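You operate a simulated robot arm through the tools that you are given. There is no shell and no other tool. Be economical: measure what you need, move in short steps, check, and stop when the job is done.

Carry out the task below with a simulated robot arm. There is one attempt and no reset: what you move stays moved.

JOB
Snap the yellow key tag shut and put it in the red tin.
Fine: use the jig and turn its dial back to open; put the lid back on the tin; leave the other key tags alone.

It is judged by the outcome, as a careful person would: the job done as asked, and still so three seconds after it is handed in. It fails if anything else is knocked over, pushed out of place, dropped, spilled or broken. A push-on lid holds only when it is set on centred and level and pressed home; a screw cap is set on level and turned clockwise until tight.

ROBOT AND FRAMES
A 6-joint arm with a two-finger parallel gripper, fixed in place. Base frame: the origin is at the foot of the arm, x ahead of it, y to its left, z up. Lengths are in mm, angles in rad, forces in N, time in s.
With the tool pointing down near the work surface it reaches from about 140 to 580 mm from the base axis. Its first joint turns from -1.152 to 1.152 rad. Payload 2.1 kg.
Tool frame: the origin (TCP) lies between the finger pads and is the grasp point; the fingertips stand 30 mm ahead of it; z points along the fingers, y is the line along which they close. The gripper opens to 94 mm. The fingers are 28 mm wide and 10 mm thick; the gripper's body (50 by 96 mm) begins 55 mm behind the TCP.
Orientation is that of the tool frame in the base frame, as a unit quaternion [w, x, y, z]. With the fingers straight down and closing along the base's y, the tool's x points along the base's -x, its y along +y and its z along -z.

CONTROLS
- The arm moves only by the tool step_arm. Its argument "series" is a list that holds one entry, the list of rows, each a list of 7 numbers: the shift along the tool's x, y, z in mm, then the turn, a rotation vector about the tool's x, y, z in rad, then the opening in per cent of the stroke, from 0 (shut) to 100 (fully open). In form: [[[x, y, z, rx, ry, rz, claw], ...]]. A call has 1 to 12 rows; each row shifts and turns the commanded pose from where the row before left it, along the tool's axes as they then stand. Rows are played at 5 a second. More than 50 mm and 0.15 rad between two rows, or a gripper value outside its range, and nothing of the call is played. A pose out of reach is approached as far as the arm can. The call stops where the force on the tool passes 90 N (or 10 N more than at its start, if that is more) or the arm is blocked; 0.2 s more then pass. The fingers move at their own pace (about 72 mm/s each) and stop on an object; they squeeze with about 23 N. The grip force told is the motor's: it shows also when the fingers shut on nothing. Time passes only in rows, and 0.2 s behind the last, so rows that do not move let the fingers close. It gives the time, the measured TCP pose, the force on the tool (base axes), the opening and the grip force at its end, in the units of the frame above (readings bear some noise), with the torque about the TCP (base axes, N m) and any sound that the robot's microphone picked up.
- Cameras (640 x 400 px; columns grow to the right, rows downward): "scene" is fixed at [66, -376.2, 487.4]; the picture's right is [0.71, -0.71, 0.00], its down [-0.38, -0.37, -0.85] and it looks along [0.60, 0.60, -0.53] (base axes); focal length 246 px, centre (320, 200). "wrist" rides on the gripper at [76, 14, -103] in the tool frame; the picture's right is [-0.18, 0.98, 0.00], its down [-0.75, -0.14, -0.64] and it looks along [-0.63, -0.12, 0.77] (tool axes); focal length 243 px, centre (320, 200). There is no depth. A picture from a camera that has moved, and an enlarged one, comes with that camera's place and axes in the base frame and with its lens.
- capture(camera): a new picture of that camera. It takes no simulated time.
- zoom(camera, box): a new picture of the part [left, top, right, bottom] of that camera's present view, enlarged. It takes no simulated time.
- sign_off(): hands the job in; it is judged then, once.

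Work in short steps. Places have to be worked out from the pictures, the camera data and where the tool is seen: move nearer, look again, correct. Check each grasp and each placing, and mend what went wrong. You have 120 turns and 76 pictures in all, those below and enlarged ones among them. Open the gripper and draw the arm clear of the work before you hand the job in, unless the task says otherwise; then end with one line.

The tools are called as a command line: name --argument value ..., lists and objects as JSON in quotes. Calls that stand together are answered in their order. step_arm: Moves the arm, as the interface text tells. Its arguments: {"type":"object","properties":{"series":{"type":"array","items":{"type":"array","items":{"type":"array","items":{"type":"number"}}}}},"required":["series"]} The other tools are called the same way: capture (camera) takes a picture; zoom (camera, box) takes an enlarged picture of a part of a camera's view; sign_off () hands the job in.

At the start:

```text
time_s: 0.0
eef_pos: [361.4, 111.9, 384.5]
tcp_rot: [0.001, 0.0, 1.0, 0.0]
force: [-0.3, 0.5, 0.0]
wrist_torque: [-0.01, 0.01, 0.02]
gripper_width: 94.1
grip_force: 0.1
```

scene: 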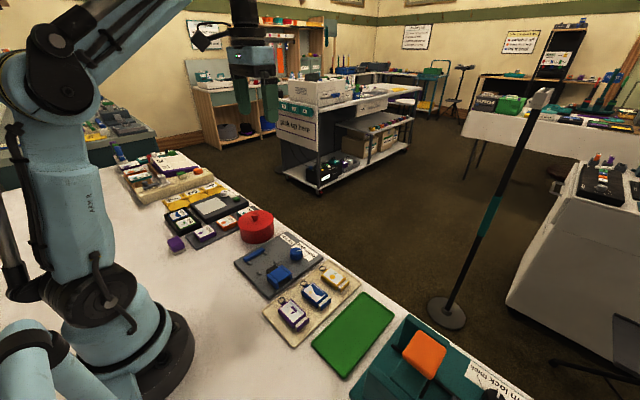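
wrist: 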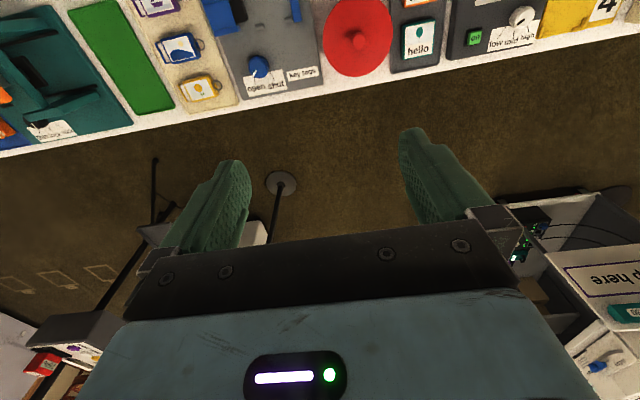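

I'll look closer at the jig, tags and tin before moving.

zoom --camera "scene" --box '[220, 195, 400, 355]'

zoom --camera "wrist" --box '[120, 0, 440, 130]'

```text
2.50 times, centred on (310, 275) of scene
camera zoom: at [66.0, -376.2, 487.4], right [0.71, -0.71, 0.0], down [-0.38, -0.37, -0.85], along [0.6, 0.6, -0.53], focal length 614 px, centre (345, 12)
```

zoom: 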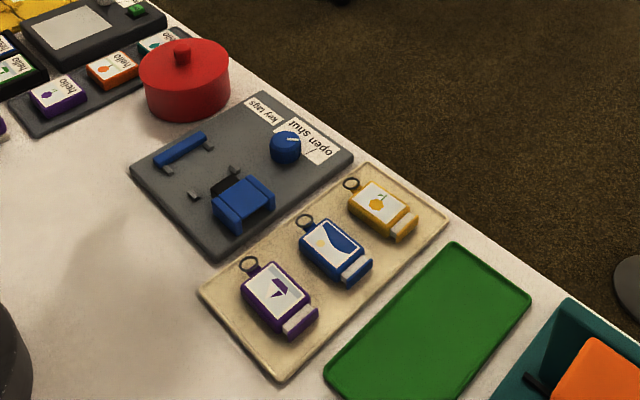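

```text
2.00 times, centred on (280, 65) of wrist
camera zoom: at [283.3, 126.0, 487.4], right [0.18, 0.98, 0.0], down [0.75, -0.14, 0.64], along [0.63, -0.12, -0.76], focal length 485 px, centre (400, 470)
```

zoom: 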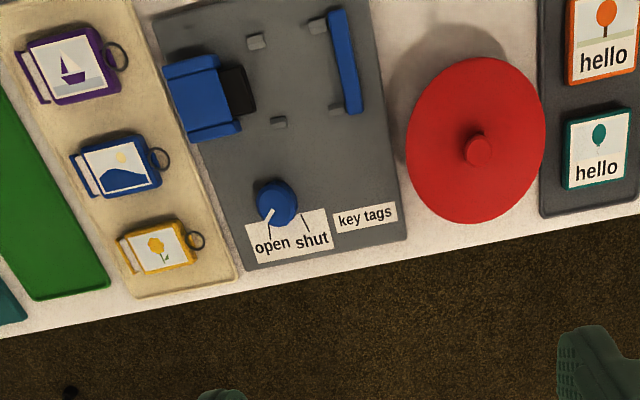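

The table is near z≈0; the dial is about (355,5,24), the yellow tag (374,-115,15), and the tin knob (337,172,77). I'll move back and down for a closer look at the jig.

step_arm --series '[[[18, -16, 30, 0, 0, 0, 100], [18, -16, 30, 0, 0, 0, 100], [18, -16, 30, 0, 0, 0, 100], [18, -16, 30, 0, 0, 0, 100], [18, -16, 30, 0, 0, 0, 100], [18, -16, 30, 0, 0, 0, 100]]]'

capture --camera "wrist"

```text
time_s: 1.4
eef_pos: [254.5, 16.6, 204.2]
tcp_rot: [0.001, 0.0, 1.0, 0.0]
force: [-0.3, -0.4, 0.0]
wrist_torque: [0.01, 0.03, 0.02]
gripper_width: 94.3
grip_force: 0.0
```

```text
71 pictures are left
camera wrist: at [176.2, 30.3, 306.7], right [0.18, 0.98, 0.0], down [0.75, -0.14, 0.64], along [0.63, -0.12, -0.76], focal length 243 px, centre (320, 200)
```

wrist: 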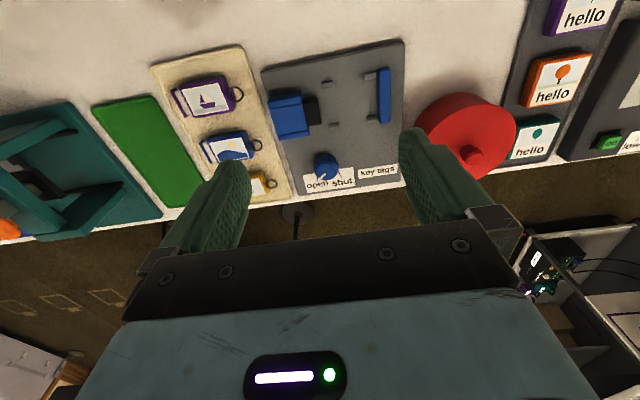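

Zooming into the jig and tags.

zoom --camera "wrist" --box '[240, 30, 420, 210]'

zoom --camera "wrist" --box '[150, 60, 290, 210]'

zoom --camera "scene" --box '[230, 225, 330, 300]'

zoom --camera "scene" --box '[270, 255, 370, 335]'

```text
2.22 times, centred on (330, 120) of wrist
camera zoom: at [176.2, 30.3, 306.7], right [0.18, 0.98, 0.0], down [0.75, -0.14, 0.64], along [0.63, -0.12, -0.76], focal length 539 px, centre (298, 378)
```

zoom: 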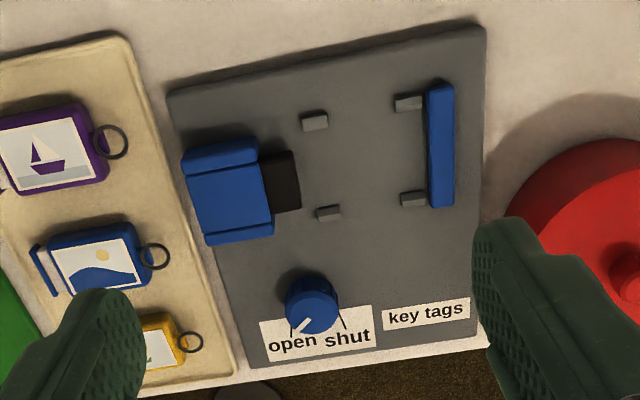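

```text
2.67 times, centred on (220, 135) of wrist
camera zoom: at [176.2, 30.3, 306.7], right [0.18, 0.98, 0.0], down [0.75, -0.14, 0.64], along [0.63, -0.12, -0.76], focal length 647 px, centre (587, 373)
```

zoom: 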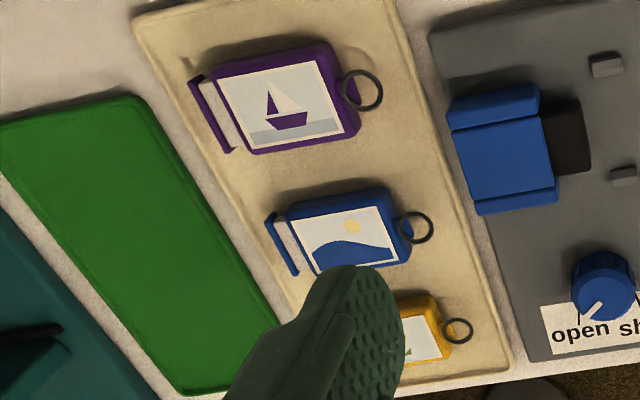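

```text
5.33 times, centred on (280, 262) of scene
camera zoom: at [66.0, -376.2, 487.4], right [0.71, -0.71, 0.0], down [-0.38, -0.37, -0.85], along [0.6, 0.6, -0.53], focal length 1309 px, centre (533, -133)
```

zoom: 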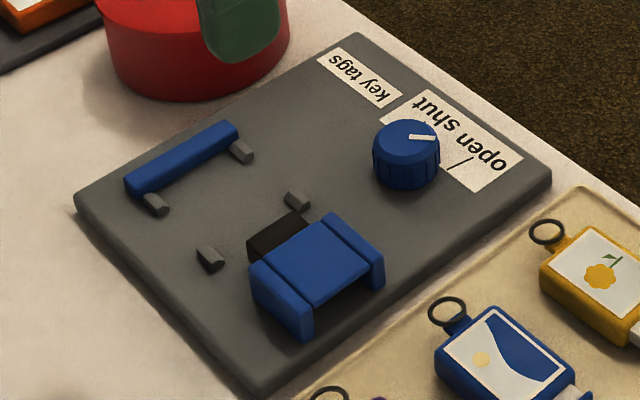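

```text
5.00 times, centred on (320, 295) of scene
camera zoom: at [66.0, -376.2, 487.4], right [0.71, -0.71, 0.0], down [-0.38, -0.37, -0.85], along [0.6, 0.6, -0.53], focal length 1227 px, centre (320, -275)
```

zoom: 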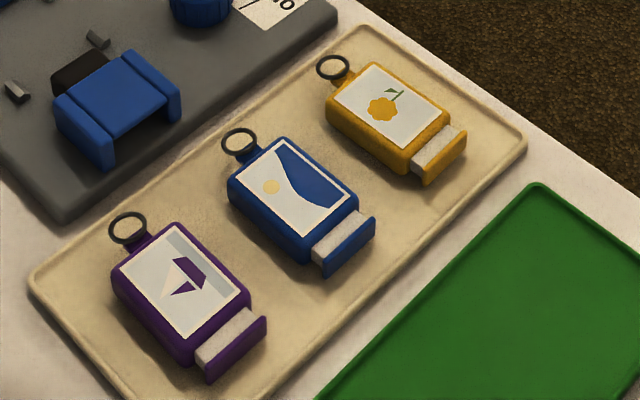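

The tags have a drawer end protruding on -y and a ring on +y; the jig has a pusher (face y≈10) and a stop bar (y≈80). I need to know whether the bar leaves room for the ring.

zoom --camera "scene" --box '[245, 238, 285, 268]'

zoom --camera "wrist" --box '[320, 40, 400, 100]'

```text
13.33 times, centred on (265, 253) of scene
camera zoom: at [66.0, -376.2, 487.4], right [0.71, -0.71, 0.0], down [-0.38, -0.37, -0.85], along [0.6, 0.6, -0.53], focal length 3273 px, centre (1053, -507)
```

zoom: 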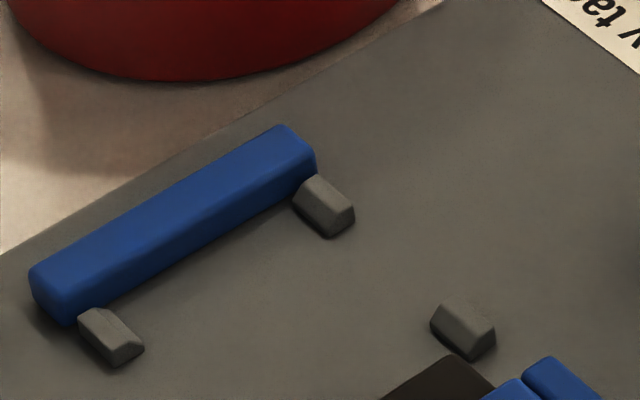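

```text
6.67 times, centred on (360, 70) of wrist
camera zoom: at [176.2, 30.3, 306.7], right [0.18, 0.98, 0.0], down [0.75, -0.14, 0.64], along [0.63, -0.12, -0.76], focal length 1618 px, centre (53, 1067)
```

zoom: 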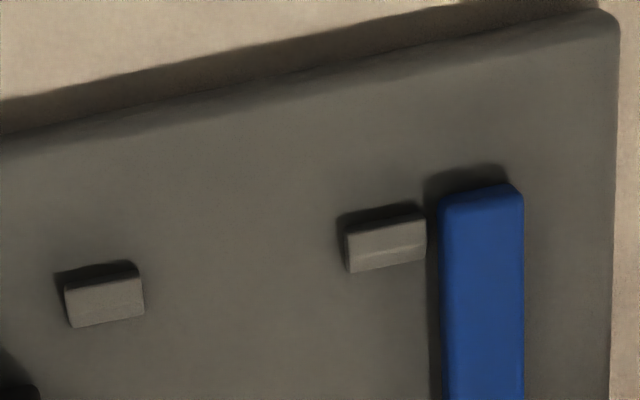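

The bar sits solid on the plate. Checking ring height on the yellow tag and the housing/pusher shape.

zoom --camera "scene" --box '[330, 262, 370, 292]'

zoom --camera "scene" --box '[265, 255, 305, 285]'

```text
13.33 times, centred on (350, 277) of scene
camera zoom: at [66.0, -376.2, 487.4], right [0.71, -0.71, 0.0], down [-0.38, -0.37, -0.85], along [0.6, 0.6, -0.53], focal length 3273 px, centre (-80, -827)
```

zoom: 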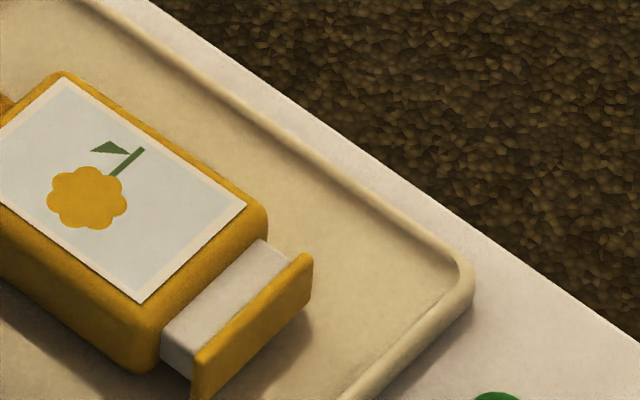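

```text
13.33 times, centred on (285, 270) of scene
camera zoom: at [66.0, -376.2, 487.4], right [0.71, -0.71, 0.0], down [-0.38, -0.37, -0.85], along [0.6, 0.6, -0.53], focal length 3273 px, centre (787, -733)
```

zoom: 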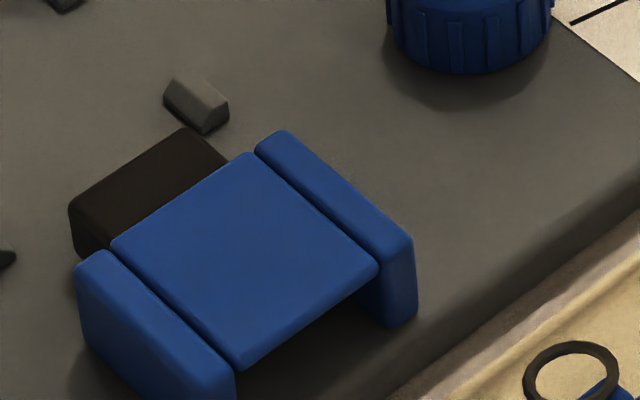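

Now the ring of the yellow tag.

zoom --camera "scene" --box '[312, 257, 344, 281]'

```text
16.00 times, centred on (328, 269) of scene
camera zoom: at [66.0, -376.2, 487.4], right [0.71, -0.71, 0.0], down [-0.38, -0.37, -0.85], along [0.6, 0.6, -0.53], focal length 3928 px, centre (192, -904)
```

zoom: 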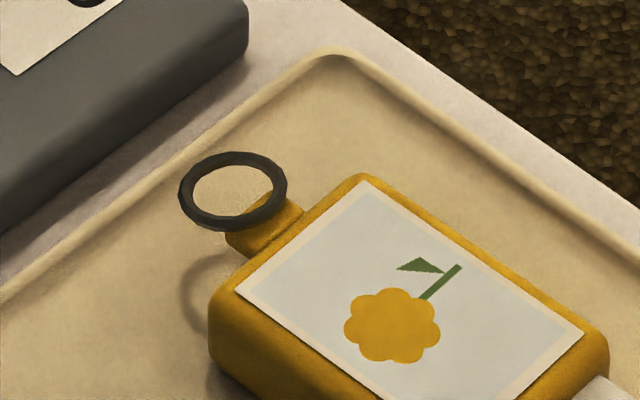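

The ring sits high on its lug, so it can pass over the low bar; the tag only needs translating, ring end toward the bar. I'll turn the gripper -90° about its axis so it closes along base x.

step_arm --series '[[[0, 0, 0, 0, 0, -0.1428, 55], [0, 0, 0, 0, 0, -0.1428, 55], [0, 0, 0, 0, 0, -0.1428, 55], [0, 0, 0, 0, 0, -0.1428, 55], [0, 0, 0, 0, 0, -0.1428, 55], [0, 0, 0, 0, 0, -0.1428, 55], [0, 0, 0, 0, 0, -0.1428, 55], [0, 0, 0, 0, 0, -0.1428, 55], [0, 0, 0, 0, 0, -0.1428, 55], [0, 0, 0, 0, 0, -0.1428, 55], [0, 0, 0, 0, 0, -0.1428, 55]]]'

```text
time_s: 3.8
eef_pos: [253.6, 15.4, 204.6]
tcp_rot: [-0.002, 0.708, -0.707, 0.001]
force: [-0.4, -0.6, -0.5]
wrist_torque: [-0.01, 0.01, -0.02]
gripper_width: 51.7
grip_force: 0.0
```

Now tool x=-y, tool y=-x. Move above the yellow tag.

step_arm --series '[[[33, -30, 0, 0, 0, 0, 55], [33, -30, 10, 0, 0, 0, 55], [33, -30, 40, 0, 0, 0, 55], [34, -30, 44, 0, 0, 0, 55], [0, 0, 0, 0, 0, 0, 55]]]'

capture --camera "wrist"

zoom --camera "scene" --box '[290, 215, 410, 305]'

```text
refused: row 3 steps farther than a row can; nothing moved
```

```text
61 pictures are left
camera wrist: at [237.9, -60.6, 307.4], right [-0.98, 0.18, 0.0], down [0.14, 0.75, 0.64], along [0.12, 0.63, -0.77], focal length 243 px, centre (320, 200)
```

wrist: 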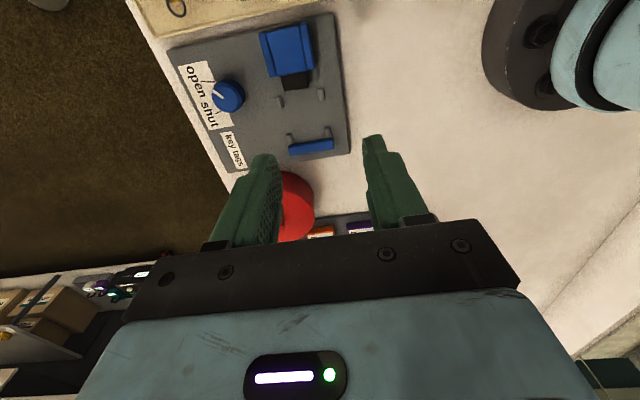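

```text
4.44 times, centred on (350, 260) of scene
camera zoom: at [66.0, -376.2, 487.4], right [0.71, -0.71, 0.0], down [-0.38, -0.37, -0.85], along [0.6, 0.6, -0.53], focal length 1091 px, centre (187, -67)
```

zoom: 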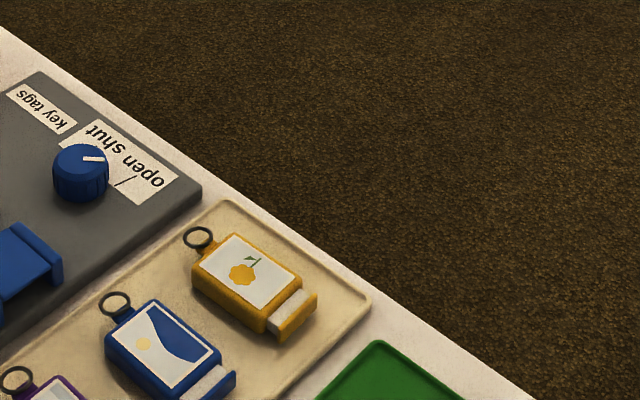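

Row limit was exceeded; repeat with smaller rows.

step_arm --series '[[[27, -24, 0, 0, 0, 0, 55], [27, -24, 10, 0, 0, 0, 55], [27, -24, 25, 0, 0, 0, 55], [26, -24, 30, 0, 0, 0, 55], [26, -24, 30, 0, 0, 0, 55], [0, 0, 0, 0, 0, 0, 55]]]'

capture --camera "wrist"

zoom --camera "scene" --box '[290, 215, 410, 305]'

```text
time_s: 5.2
eef_pos: [374.5, -118.7, 108.9]
tcp_rot: [-0.001, 0.707, -0.707, 0.001]
force: [0.2, 0.2, 0.6]
wrist_torque: [-0.01, 0.01, 0.0]
gripper_width: 51.8
grip_force: 0.1
```

```text
59 pictures are left
camera wrist: at [358.3, -194.4, 211.9], right [-0.98, 0.18, 0.0], down [0.14, 0.75, 0.64], along [0.12, 0.63, -0.77], focal length 243 px, centre (320, 200)
```

wrist: 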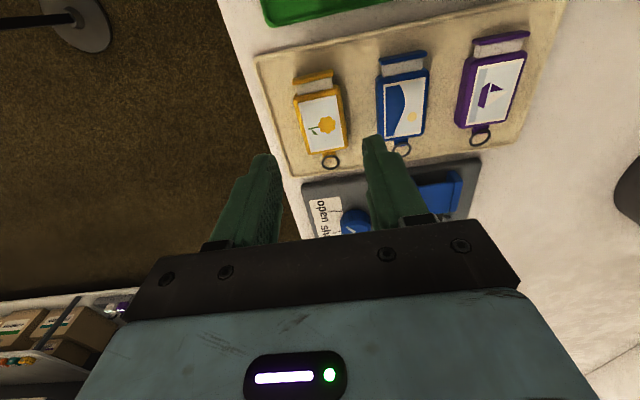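

```text
4.44 times, centred on (350, 260) of scene
camera zoom: at [66.0, -376.2, 487.4], right [0.71, -0.71, 0.0], down [-0.38, -0.37, -0.85], along [0.6, 0.6, -0.53], focal length 1091 px, centre (187, -67)
```

zoom: 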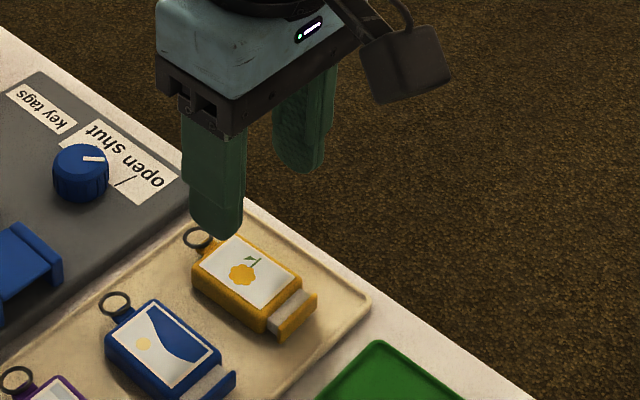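

Zoom to measure the tag's exact position and skew.

zoom --camera "wrist" --box '[280, 60, 360, 180]'

```text
3.33 times, centred on (320, 120) of wrist
camera zoom: at [358.3, -194.4, 211.9], right [-0.98, 0.18, 0.0], down [0.14, 0.75, 0.64], along [0.12, 0.63, -0.77], focal length 809 px, centre (320, 467)
```

zoom: 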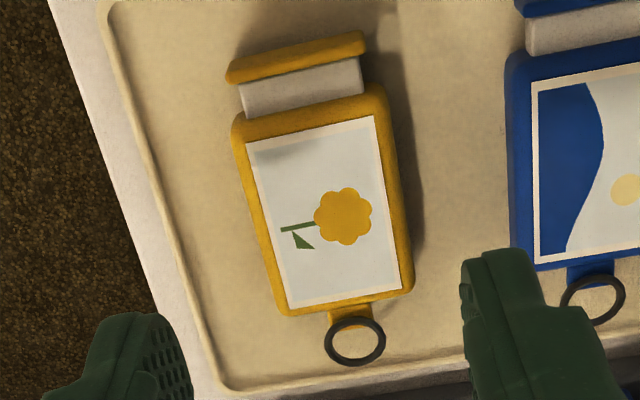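

Tag centre ≈(371.3,-115.5), nearly unskewed, body about 34 wide. Centre over it and descend to a low grip.

step_arm --series '[[[0, 3.2, 15, 0, 0, 0, 55], [0, 0, 20, 0, 0, 0, 55], [0, 0, 20, 0, 0, 0, 55], [0, 0, 12, 0, 0, 0, 55], [0, 0, 0, 0, 0, 0, 55]]]'

zoom --camera "scene" --box '[310, 235, 390, 295]'

```text
time_s: 6.4
eef_pos: [371.9, -118.4, 42.7]
tcp_rot: [0.001, -0.707, 0.707, -0.001]
force: [-0.5, 0.1, -0.1]
wrist_torque: [-0.01, -0.03, 0.01]
gripper_width: 51.8
grip_force: 0.1
```

```text
6.67 times, centred on (350, 265) of scene
camera zoom: at [66.0, -376.2, 487.4], right [0.71, -0.71, 0.0], down [-0.38, -0.37, -0.85], along [0.6, 0.6, -0.53], focal length 1636 px, centre (120, -233)
```

zoom: 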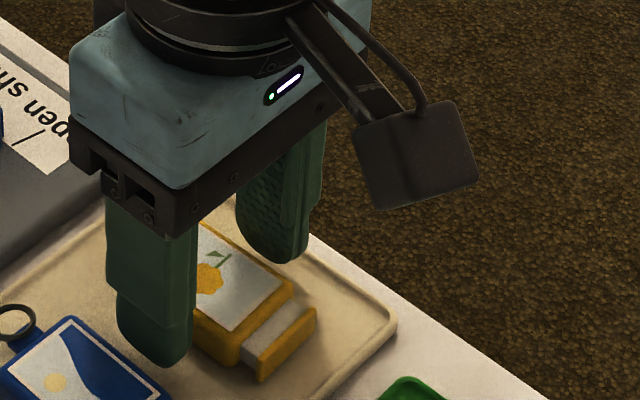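

Fingers straddle the tag without contact. Lower 3 mm more and close.

step_arm --series '[[[0, 0, 3, 0, 0, 0, 55], [0, 0, 0, 0, 0, 0, 35], [0, 0, 0, 0, 0, 0, 20], [0, 0, 0, 0, 0, 0, 20], [0, 0, 0, 0, 0, 0, 20]]]'

```text
time_s: 7.6
eef_pos: [371.8, -117.6, 40.0]
tcp_rot: [0.001, -0.707, 0.707, -0.001]
force: [0.8, -0.2, -0.3]
wrist_torque: [0.01, 0.01, 0.01]
gripper_width: 36.7
grip_force: 22.8
```

Gripped at 36.7 mm. Lift and check.

step_arm --series '[[[0, 0, -10, 0, 0, 0, 20], [0, 0, -20, 0, 0, 0, 20], [0, 0, -20, 0, 0, 0, 20], [0, 0, -10, 0, 0, 0, 20], [0, 0, 0, 0, 0, 0, 20]]]'

zoom --camera "wrist" --box '[220, 100, 460, 250]'

zoom --camera "scene" --box '[300, 205, 380, 265]'

```text
time_s: 8.8
eef_pos: [371.1, -118.1, 100.7]
tcp_rot: [0.001, -0.706, 0.708, -0.001]
force: [-0.4, 0.9, -0.4]
wrist_torque: [-0.02, 0.02, -0.04]
gripper_width: 36.8
grip_force: 23.1
```

```text
2.67 times, centred on (340, 175) of wrist
camera zoom: at [354.1, -193.9, 203.2], right [-0.98, 0.19, 0.0], down [0.14, 0.75, 0.64], along [0.12, 0.63, -0.77], focal length 647 px, centre (267, 267)
```

zoom: 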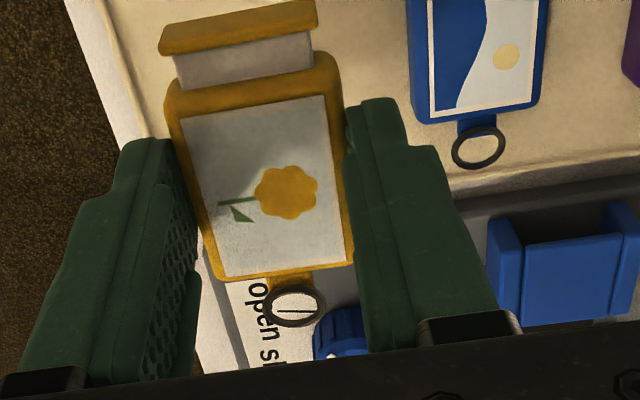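

```text
6.67 times, centred on (340, 235) of scene
camera zoom: at [66.0, -376.2, 487.4], right [0.71, -0.71, 0.0], down [-0.38, -0.37, -0.85], along [0.6, 0.6, -0.53], focal length 1636 px, centre (187, -33)
```

zoom: 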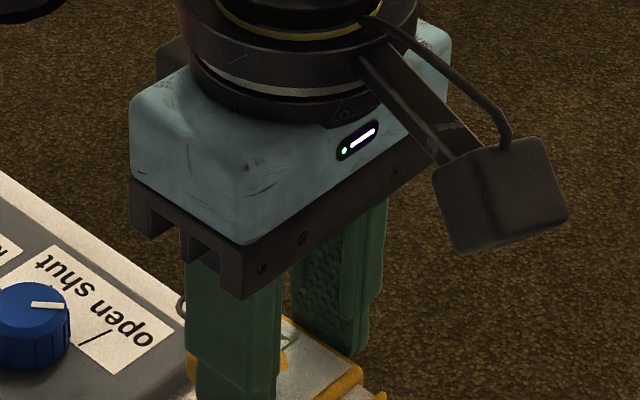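

Tag is held level. Carry it above the jig nest (≈(278,48)).

step_arm --series '[[[-33.2, 18.6, 0, 0, 0, 0, 20], [-33.2, 18.6, 0, 0, 0, 0, 20], [-33.2, 18.6, 0, 0, 0, 0, 20], [-33.2, 18.6, 0, 0, 0, 0, 20], [-33.2, 18.7, 0, 0, 0, 0, 20], [0, 0, 0, 0, 0, 0, 20]]]'

capture --camera "wrist"

zoom --camera "scene" --box '[220, 200, 320, 300]'

```text
time_s: 10.2
eef_pos: [278.1, 50.2, 98.4]
tcp_rot: [0.001, -0.706, 0.708, -0.001]
force: [0.0, 0.6, -0.6]
wrist_torque: [0.0, 0.01, 0.02]
gripper_width: 36.8
grip_force: 23.0
```

```text
53 pictures are left
camera wrist: at [261.5, -26.7, 201.9], right [-0.98, 0.19, 0.0], down [0.14, 0.75, 0.64], along [0.12, 0.63, -0.77], focal length 243 px, centre (320, 200)
```

wrist: 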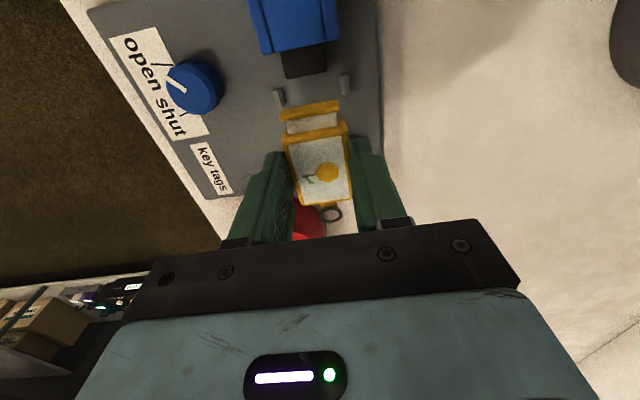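

```text
4.00 times, centred on (270, 250) of scene
camera zoom: at [66.0, -376.2, 487.4], right [0.71, -0.71, 0.0], down [-0.38, -0.37, -0.85], along [0.6, 0.6, -0.53], focal length 982 px, centre (520, 0)
```

zoom: 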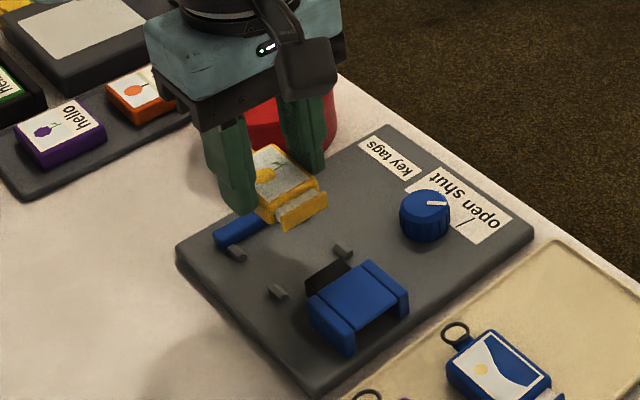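

Post positions confirm nest centre x≈278, pusher face y≈11. Shift y to 48.5 and descend toward the plate.

step_arm --series '[[[1.7, 0, 15, 0, 0, 0, 20], [0, 0, 15, 0, 0, 0, 20], [0, 0, 12, 0, 0, 0, 20], [0, 0, 8, 0, 0, 0, 20], [0, 0, 0, 0, 0, 0, 20]]]'

zoom --camera "scene" --box '[240, 220, 300, 280]'

zoom --camera "wrist" --box '[240, 60, 420, 240]'

```text
time_s: 11.4
eef_pos: [278.8, 46.3, 47.9]
tcp_rot: [0.002, -0.707, 0.708, -0.001]
force: [0.1, 0.1, 0.2]
wrist_torque: [-0.04, 0.0, -0.03]
gripper_width: 37.0
grip_force: 22.9
```

```text
6.67 times, centred on (270, 250) of scene
camera zoom: at [66.0, -376.2, 487.4], right [0.71, -0.71, 0.0], down [-0.38, -0.37, -0.85], along [0.6, 0.6, -0.53], focal length 1636 px, centre (653, -133)
```

zoom: 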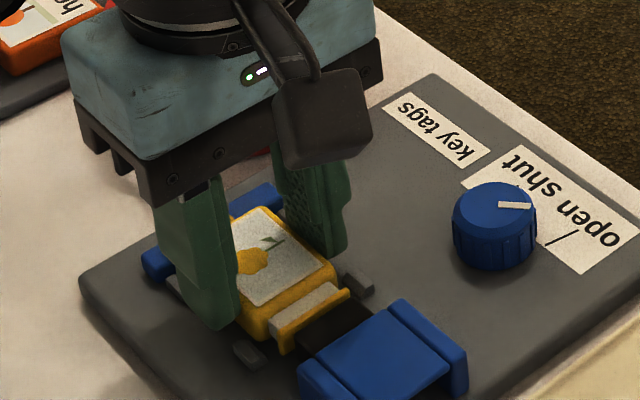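

```text
2.22 times, centred on (330, 150) of wrist
camera zoom: at [261.8, -29.8, 152.1], right [-0.98, 0.19, 0.0], down [0.14, 0.75, 0.64], along [0.12, 0.63, -0.77], focal length 539 px, centre (298, 311)
```

zoom: 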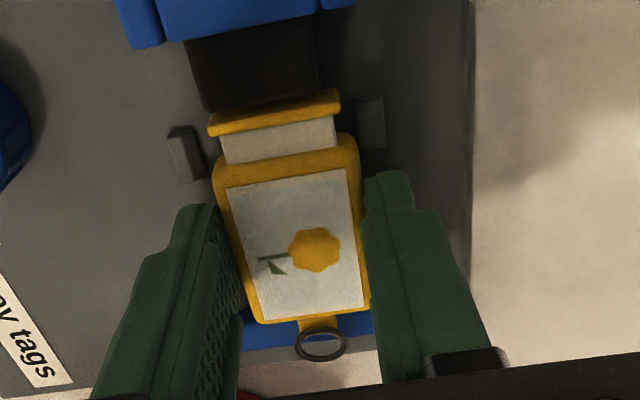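

Well placed; shift +2 mm in y away from the pusher and descend slowly until the plate is felt.

step_arm --series '[[[-2.5, 0.5, 0, 0, 0, 0, 20], [0, 0, 1.5, 0, 0, 0, 20], [0, 0, 1.5, 0, 0, 0, 20], [0, 0, 0, 0, 0, 0, 20]]]'

```text
time_s: 12.4
eef_pos: [278.8, 49.8, 46.5]
tcp_rot: [0.001, -0.707, 0.708, -0.001]
force: [1.6, -1.5, 20.7]
wrist_torque: [-0.02, -0.02, 0.04]
gripper_width: 36.9
grip_force: 22.6
```

20 N contact at z≈46.5. Check whether it's the plate or something catching.

zoom --camera "scene" --box '[245, 235, 290, 270]'

zoom --camera "wrist" --box '[270, 90, 390, 220]'

```text
11.43 times, centred on (268, 252) of scene
camera zoom: at [65.9, -376.2, 487.4], right [0.71, -0.71, 0.0], down [-0.38, -0.37, -0.85], along [0.6, 0.6, -0.53], focal length 2805 px, centre (920, -400)
```

zoom: 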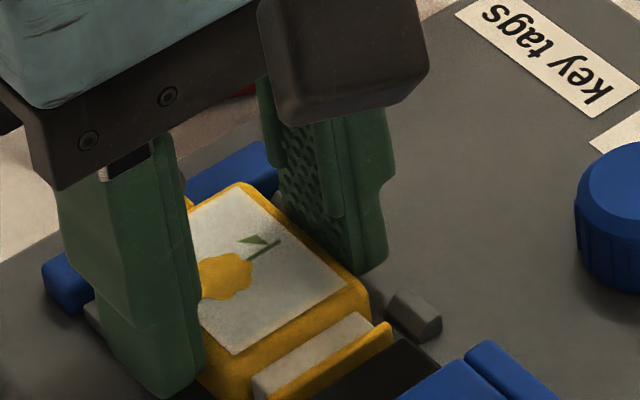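

```text
3.08 times, centred on (330, 155) of wrist
camera zoom: at [261.2, -27.2, 149.5], right [-0.98, 0.18, 0.0], down [0.14, 0.75, 0.64], along [0.12, 0.63, -0.77], focal length 746 px, centre (289, 338)
```

zoom: 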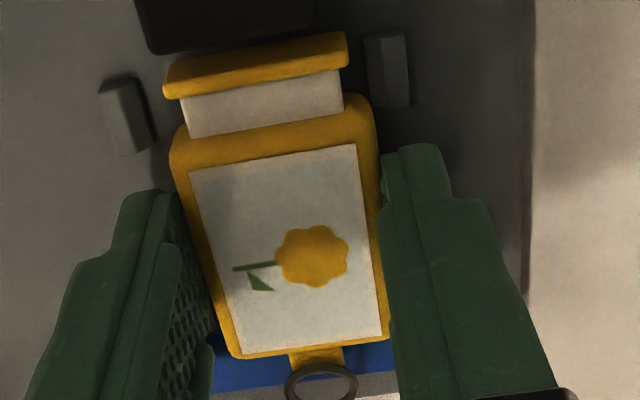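

Tag is between posts, with small gaps to the pusher and bar. Release gently and lift away.

step_arm --series '[[[0, 0, 0, 0, 0, 0, 45], [0, 0, 0, 0, 0, 0, 50], [0, 0, 0, 0, 0, 0, 50], [0, 0, -10, 0, 0, 0, 50], [0, 0, -20, 0, 0, 0, 50], [0, 0, -25, 0, 0, 0, 50], [0, 0, -20, 0, 0, 0, 50]]]'

capture --camera "wrist"

zoom --camera "scene" --box '[240, 225, 310, 285]'

```text
time_s: 14.0
eef_pos: [278.9, 48.0, 122.4]
tcp_rot: [-0.002, 0.707, -0.707, 0.001]
force: [0.4, -0.1, -0.2]
wrist_torque: [0.02, 0.02, 0.01]
gripper_width: 47.0
grip_force: 0.1
```

```text
47 pictures are left
camera wrist: at [261.4, -27.3, 224.9], right [-0.98, 0.18, 0.0], down [0.14, 0.75, 0.64], along [0.12, 0.63, -0.77], focal length 243 px, centre (320, 200)
```

wrist: 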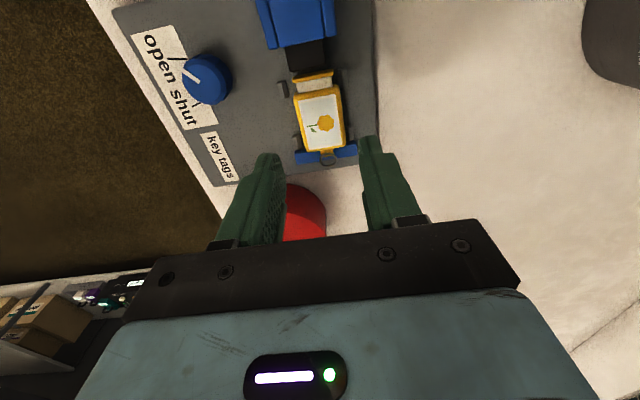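

```text
6.67 times, centred on (275, 255) of scene
camera zoom: at [66.0, -376.2, 487.4], right [0.71, -0.71, 0.0], down [-0.38, -0.37, -0.85], along [0.6, 0.6, -0.53], focal length 1636 px, centre (620, -167)
```

zoom: 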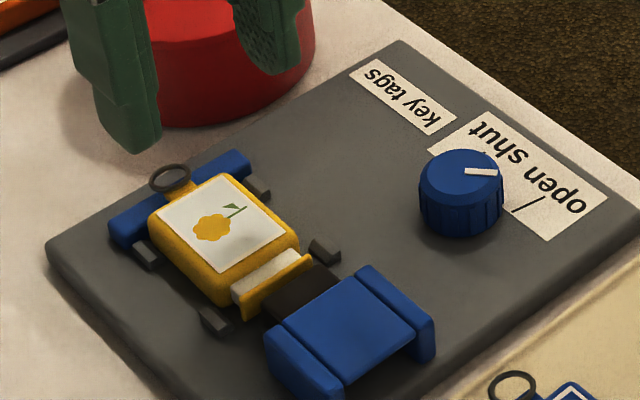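

The tag sits in the nest with the ring over the bar. Now zoom in on the dial to locate it and read its angles.

zoom --camera "wrist" --box '[120, 20, 260, 160]'

```text
2.86 times, centred on (190, 90) of wrist
camera zoom: at [261.4, -27.3, 224.9], right [-0.98, 0.18, 0.0], down [0.14, 0.75, 0.64], along [0.12, 0.63, -0.77], focal length 693 px, centre (691, 514)
```

zoom: 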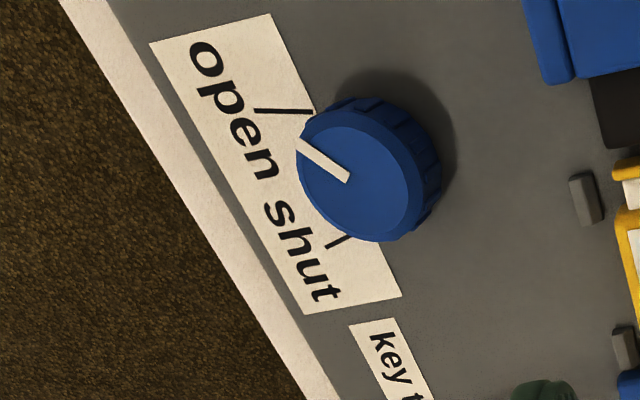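

Dial centre ≈(357,6), top z≈30, pointer at about -50°, shut mark about +36…45°. Rotate the gripper back +90° so the turn stays within wrist range, opening to ~52 mm.

step_arm --series '[[[0, 0, 0, 0, 0, 0.1428, 57], [0, 0, 0, 0, 0, 0.1428, 57], [0, 0, 0, 0, 0, 0.1428, 57], [0, 0, 0, 0, 0, 0.1428, 57], [0, 0, 0, 0, 0, 0.1428, 57], [0, 0, 0, 0, 0, 0.1428, 57], [0, 0, 0, 0, 0, 0.1428, 57], [0, 0, 0, 0, 0, 0.1428, 57], [0, 0, 0, 0, 0, 0.1428, 57], [0, 0, 0, 0, 0, 0.1428, 57], [0, 0, 0, 0, 0, 0.1428, 57]]]'

step_arm --series '[[[-26, -14, 0, 0, 0, 0, 57], [-26, -14, 0, 0, 0, 0, 57], [-26, -14, 10, 0, 0, 0, 57], [0, 0, 20, 0, 0, 0, 57], [0, 0, 0, 0, 0, 0, 57]]]'

capture --camera "wrist"

zoom --camera "scene" --box '[250, 190, 340, 280]'

```text
time_s: 16.4
eef_pos: [278.5, 49.0, 121.1]
tcp_rot: [0.002, 0.001, 1.0, -0.001]
force: [0.2, 0.3, 0.2]
wrist_torque: [-0.01, -0.04, -0.02]
gripper_width: 53.5
grip_force: 0.1
```

```text
time_s: 17.6
eef_pos: [355.9, 8.4, 93.6]
tcp_rot: [0.001, 0.0, 1.0, 0.001]
force: [-0.2, 0.2, -0.1]
wrist_torque: [0.01, -0.04, -0.01]
gripper_width: 53.6
grip_force: 0.1
```

```text
44 pictures are left
camera wrist: at [277.0, 21.9, 194.9], right [0.18, 0.98, 0.0], down [0.75, -0.14, 0.64], along [0.63, -0.12, -0.76], focal length 243 px, centre (320, 200)
```

wrist: 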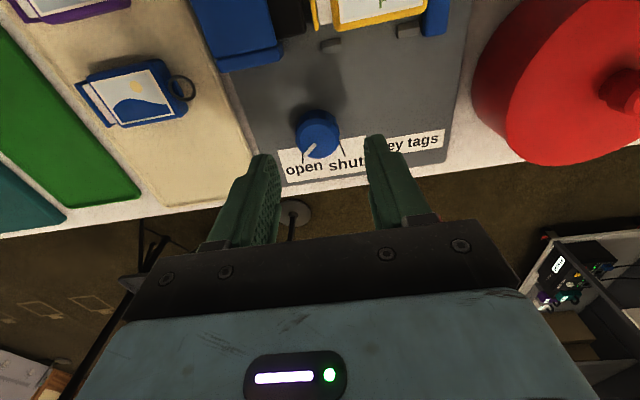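

```text
4.44 times, centred on (295, 235) of scene
camera zoom: at [66.0, -376.2, 487.4], right [0.71, -0.71, 0.0], down [-0.38, -0.37, -0.85], along [0.6, 0.6, -0.53], focal length 1091 px, centre (431, 44)
```

zoom: 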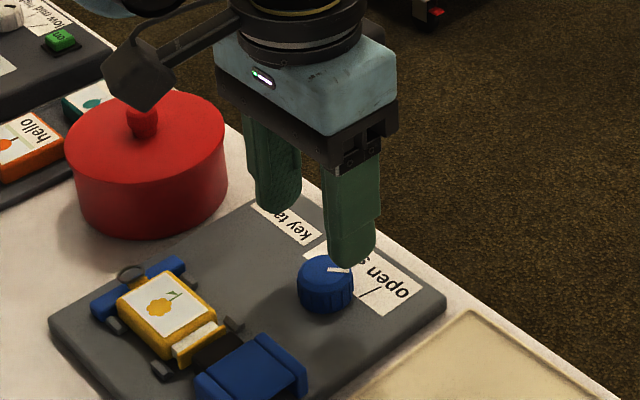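

Dial ≈(356,6.3). Shift -2 mm in y and descend around it.

step_arm --series '[[[0, -2, 15, 0, 0, 0, 57], [0, 0, 15, 0, 0, 0, 57], [0, 0, 15, 0, 0, 0, 57], [0, 0, 0, 0, 0, 0, 57]]]'

zoom --camera "scene" --box '[280, 210, 340, 260]'

zoom --camera "wrist" --box '[240, 110, 420, 260]'

```text
time_s: 18.6
eef_pos: [356.0, 4.6, 45.4]
tcp_rot: [0.002, 0.0, 1.0, 0.0]
force: [-0.2, -0.6, -0.1]
wrist_torque: [-0.01, 0.0, -0.02]
gripper_width: 53.6
grip_force: 0.0
```

```text
8.00 times, centred on (310, 235) of scene
camera zoom: at [66.0, -376.2, 487.4], right [0.71, -0.71, 0.0], down [-0.38, -0.37, -0.85], along [0.6, 0.6, -0.53], focal length 1964 px, centre (400, -80)
```

zoom: 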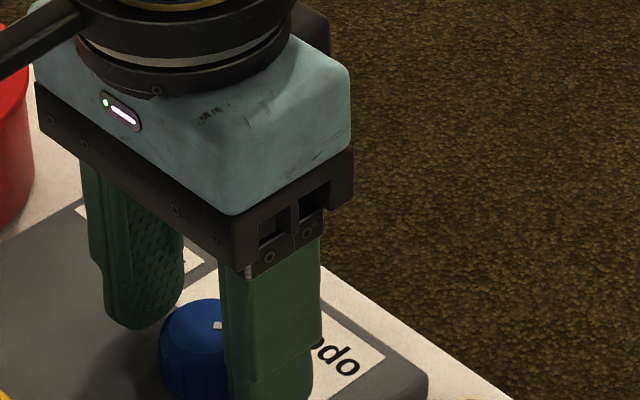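

```text
2.67 times, centred on (330, 185) of wrist
camera zoom: at [278.2, 19.0, 149.6], right [0.18, 0.98, 0.0], down [0.75, -0.14, 0.64], along [0.63, -0.12, -0.76], focal length 647 px, centre (293, 240)
```

zoom: 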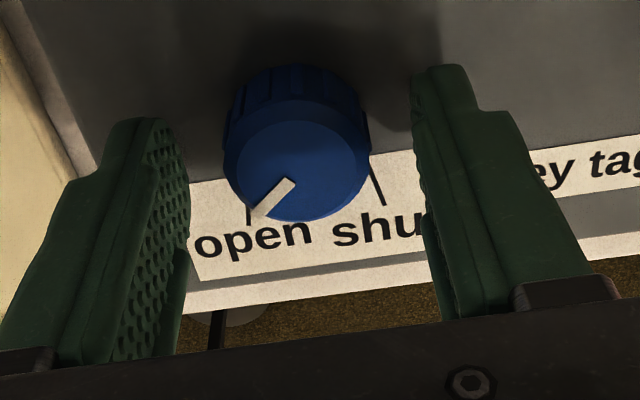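

Fingers straddle the dial; dial centre (358,6). Nudge to centre and grip.

step_arm --series '[[[-2, 1, 0, 0, 0, 0, 57], [0, 0, 0, 0, 0, 0, 40], [0, 0, 0, 0, 0, 0, 20], [0, 0, 0, 0, 0, 0, 20], [0, 0, 0, 0, 0, 0, 20]]]'

```text
time_s: 19.8
eef_pos: [358.4, 5.2, 47.3]
tcp_rot: [0.001, 0.001, 1.0, -0.002]
force: [0.9, -12.2, -3.7]
wrist_torque: [-0.26, 0.01, 0.04]
gripper_width: 31.6
grip_force: 44.9
```

Gripped (31.6 mm). Small correction in y to reduce side load, then turn ~0.5 rad toward shut (base counter-clockwise).

step_arm --series '[[[0, -0.7, 0, 0, 0, 0, 20], [0, 0, 0, 0, 0, -0.12, 20], [0, 0, 0, 0, 0, -0.12, 20], [0, 0, 0, 0, 0, -0.12, 20], [0, 0, 0, 0, 0, -0.12, 20], [0, 0, 0, 0, 0, 0, 20]]]'

zoom --camera "scene" --box '[245, 205, 335, 285]'

zoom --camera "wrist" --box '[240, 100, 420, 250]'

```text
time_s: 21.2
eef_pos: [359.1, 5.8, 47.1]
tcp_rot: [0.002, -0.238, 0.971, 0.0]
force: [3.2, -7.0, 30.8]
wrist_torque: [0.05, -0.63, -0.02]
gripper_width: 31.3
grip_force: 44.9
```

```text
5.00 times, centred on (290, 245) of scene
camera zoom: at [65.9, -376.2, 487.4], right [0.71, -0.71, 0.0], down [-0.38, -0.37, -0.85], along [0.6, 0.6, -0.53], focal length 1227 px, centre (470, -25)
```

zoom: 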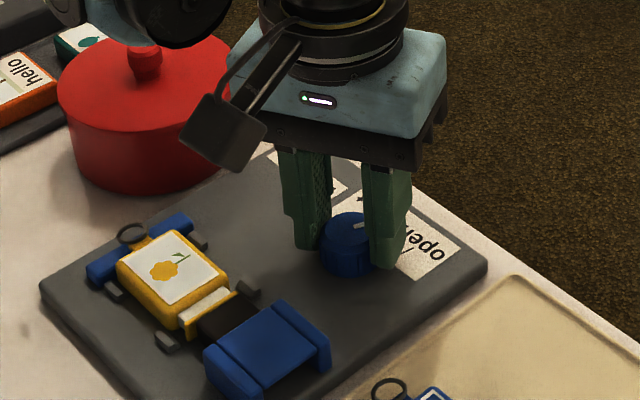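

```text
2.67 times, centred on (330, 175) of wrist
camera zoom: at [282.0, -17.2, 149.8], right [-0.29, 0.96, 0.0], down [0.73, 0.22, 0.64], along [0.62, 0.19, -0.76], focal length 647 px, centre (293, 267)
```

zoom: 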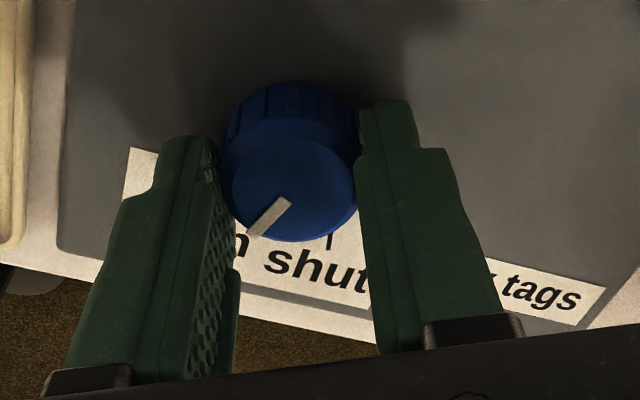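

The dial turns with the gripper. I'll ease up slightly on the vertical load and continue.

step_arm --series '[[[0, 0, -0.7, 0, 0, 0, 20], [0, 0, 0, 0, 0, -0.12, 20], [0, 0, 0, 0, 0, -0.12, 20], [0, 0, 0, 0, 0, -0.12, 20], [0, 0, 0, 0, 0, -0.12, 20], [0, 0, 0, 0, 0, 0, 20]]]'

zoom --camera "scene" --box '[245, 205, 335, 285]'

zoom --camera "wrist" --box '[240, 100, 420, 250]'

```text
time_s: 22.6
eef_pos: [359.5, 5.8, 46.6]
tcp_rot: [0.001, -0.463, 0.887, -0.002]
force: [12.2, -3.4, -15.4]
wrist_torque: [0.46, -0.53, 0.01]
gripper_width: 31.4
grip_force: 45.2
```

```text
5.00 times, centred on (290, 245) of scene
camera zoom: at [66.1, -376.2, 487.4], right [0.71, -0.71, 0.0], down [-0.38, -0.37, -0.85], along [0.6, 0.6, -0.53], focal length 1227 px, centre (470, -25)
```

zoom: 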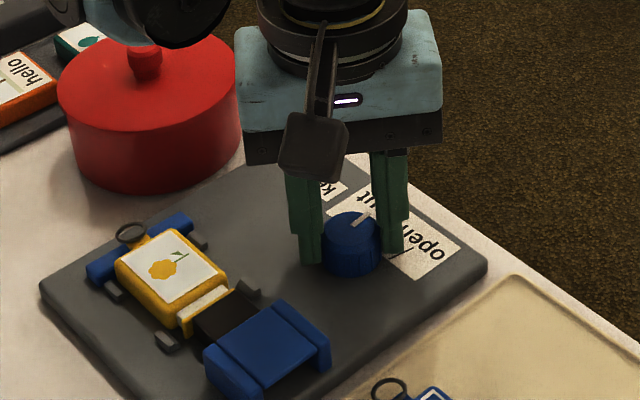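

```text
2.67 times, centred on (330, 175) of wrist
camera zoom: at [300.5, -48.6, 149.9], right [-0.7, 0.71, 0.0], down [0.54, 0.54, 0.64], along [0.46, 0.45, -0.77], focal length 647 px, centre (293, 267)
```

zoom: 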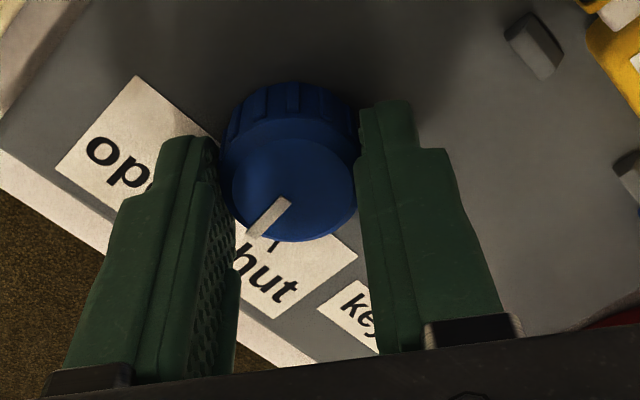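

Pusher is advancing and the pointer nears "shut". Continue ~0.36 rad.

step_arm --series '[[[0, 0, 0, 0, 0, -0.12, 20], [0, 0, 0, 0, 0, -0.12, 20], [0, 0, 0, 0, 0, -0.12, 20], [0, 0, 0, 0, 0, 0, 20]]]'

zoom --camera "scene" --box '[250, 225, 320, 285]'

zoom --camera "wrist" --box '[240, 60, 460, 250]'

```text
time_s: 23.6
eef_pos: [359.0, 5.1, 46.4]
tcp_rot: [0.001, -0.614, 0.789, -0.001]
force: [12.8, -2.6, -34.0]
wrist_torque: [0.24, -0.23, -0.01]
gripper_width: 31.5
grip_force: 45.0
```

```text
6.67 times, centred on (285, 255) of scene
camera zoom: at [66.1, -376.2, 487.4], right [0.71, -0.71, 0.0], down [-0.38, -0.37, -0.85], along [0.6, 0.6, -0.53], focal length 1636 px, centre (553, -167)
```

zoom: 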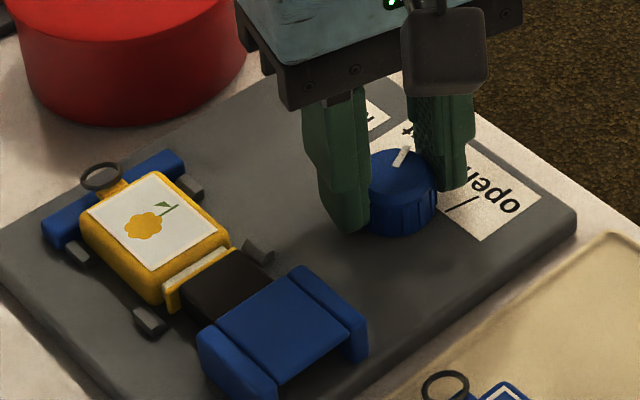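

```text
2.11 times, centred on (350, 155) of wrist
camera zoom: at [323.1, -64.5, 150.2], right [-0.91, 0.42, 0.0], down [0.32, 0.7, 0.64], along [0.27, 0.58, -0.77], focal length 511 px, centre (257, 295)
```

zoom: 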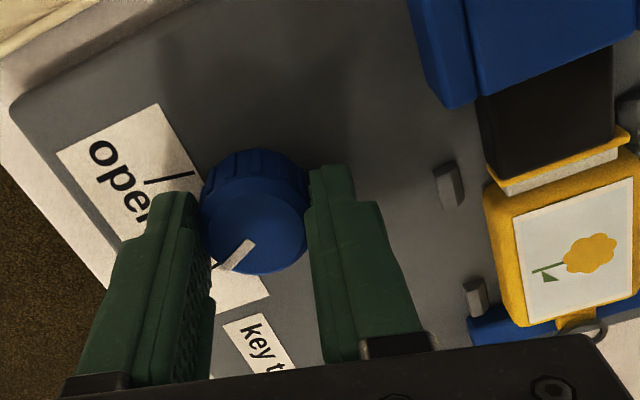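

The drawer is closing but still ~5 mm out. Continue turning, relieving the vertical load.

step_arm --series '[[[0, 0, 0.5, 0, 0, -0.1, 20], [0, 0, 0, 0, 0, -0.1, 20], [0, 0, 0, 0, 0, -0.1, 20], [0, 0, 0, 0, 0, 0, 20]]]'

zoom --camera "wrist" --box '[240, 60, 460, 250]'

```text
time_s: 24.6
eef_pos: [356.6, 6.1, 47.3]
tcp_rot: [-0.001, 0.725, -0.689, 0.001]
force: [5.1, 4.2, 26.7]
wrist_torque: [-0.1, -0.02, 0.02]
gripper_width: 31.7
grip_force: 45.1
```

```text
2.11 times, centred on (350, 155) of wrist
camera zoom: at [345.4, -71.1, 150.2], right [-0.99, 0.13, 0.0], down [0.1, 0.76, 0.64], along [0.09, 0.64, -0.77], focal length 511 px, centre (257, 295)
```

zoom: 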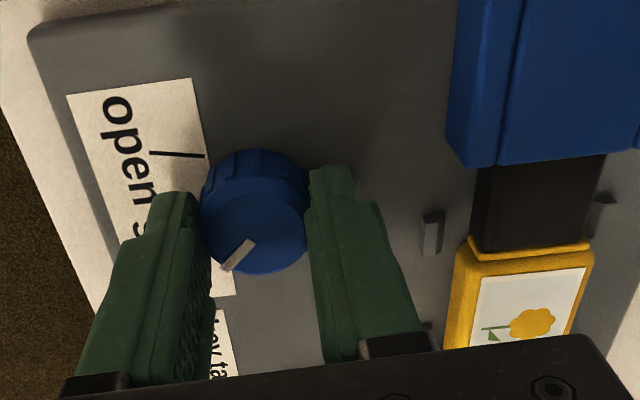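

The drawer looks nearly flush but no click was heard. Turn a bit more.

step_arm --series '[[[0, 0, -0.3, 0, 0, -0.07, 20], [0, 0, 0, 0, 0, -0.07, 20], [0, 0, 0, 0, 0, 0, 20]]]'

zoom --camera "wrist" --box '[240, 60, 460, 250]'

zoom --camera "scene" --box '[250, 235, 310, 285]'

```text
time_s: 25.4
eef_pos: [357.6, 6.5, 48.0]
tcp_rot: [-0.001, 0.771, -0.637, 0.0]
force: [-0.4, 2.1, 31.3]
wrist_torque: [0.86, 0.13, -0.33]
gripper_width: 31.3
grip_force: 44.8
```

```text
2.11 times, centred on (350, 155) of wrist
camera zoom: at [356.0, -71.8, 150.2], right [-1.0, 0.0, 0.0], down [0.0, 0.77, 0.64], along [0.0, 0.64, -0.77], focal length 511 px, centre (257, 295)
```

zoom: 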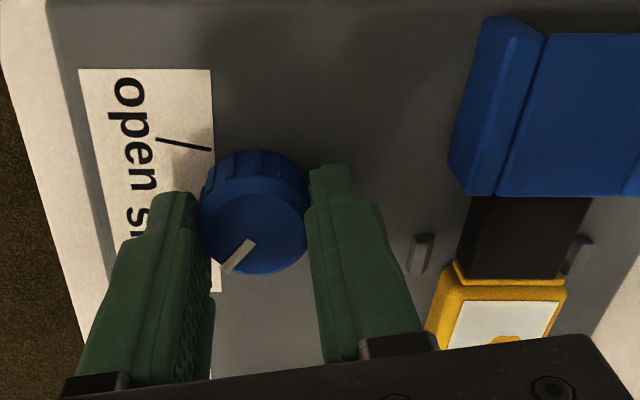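

```text
8.00 times, centred on (280, 260) of scene
camera zoom: at [65.9, -376.2, 487.4], right [0.71, -0.71, 0.0], down [-0.38, -0.37, -0.85], along [0.6, 0.6, -0.53], focal length 1964 px, centre (640, -280)
```

zoom: 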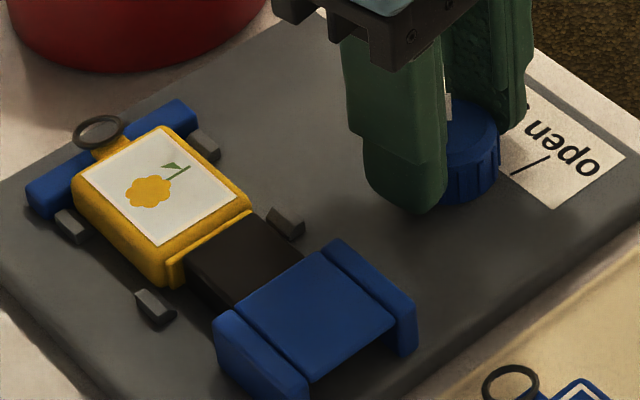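

Resistance is now building (0.33 N m). Keep turning in small increments and listen for the snap.

step_arm --series '[[[0, 0, -0.4, 0, 0, -0.06, 20], [0, 0, 0, 0, 0, -0.06, 20], [0, 0, 0, 0, 0, 0, 20]]]'

```text
time_s: 26.2
eef_pos: [358.7, 5.3, 46.3]
tcp_rot: [0.001, 0.808, -0.589, 0.001]
force: [-1.5, -3.3, -15.7]
wrist_torque: [-0.17, -0.07, -0.47]
gripper_width: 31.2
grip_force: 44.9
```

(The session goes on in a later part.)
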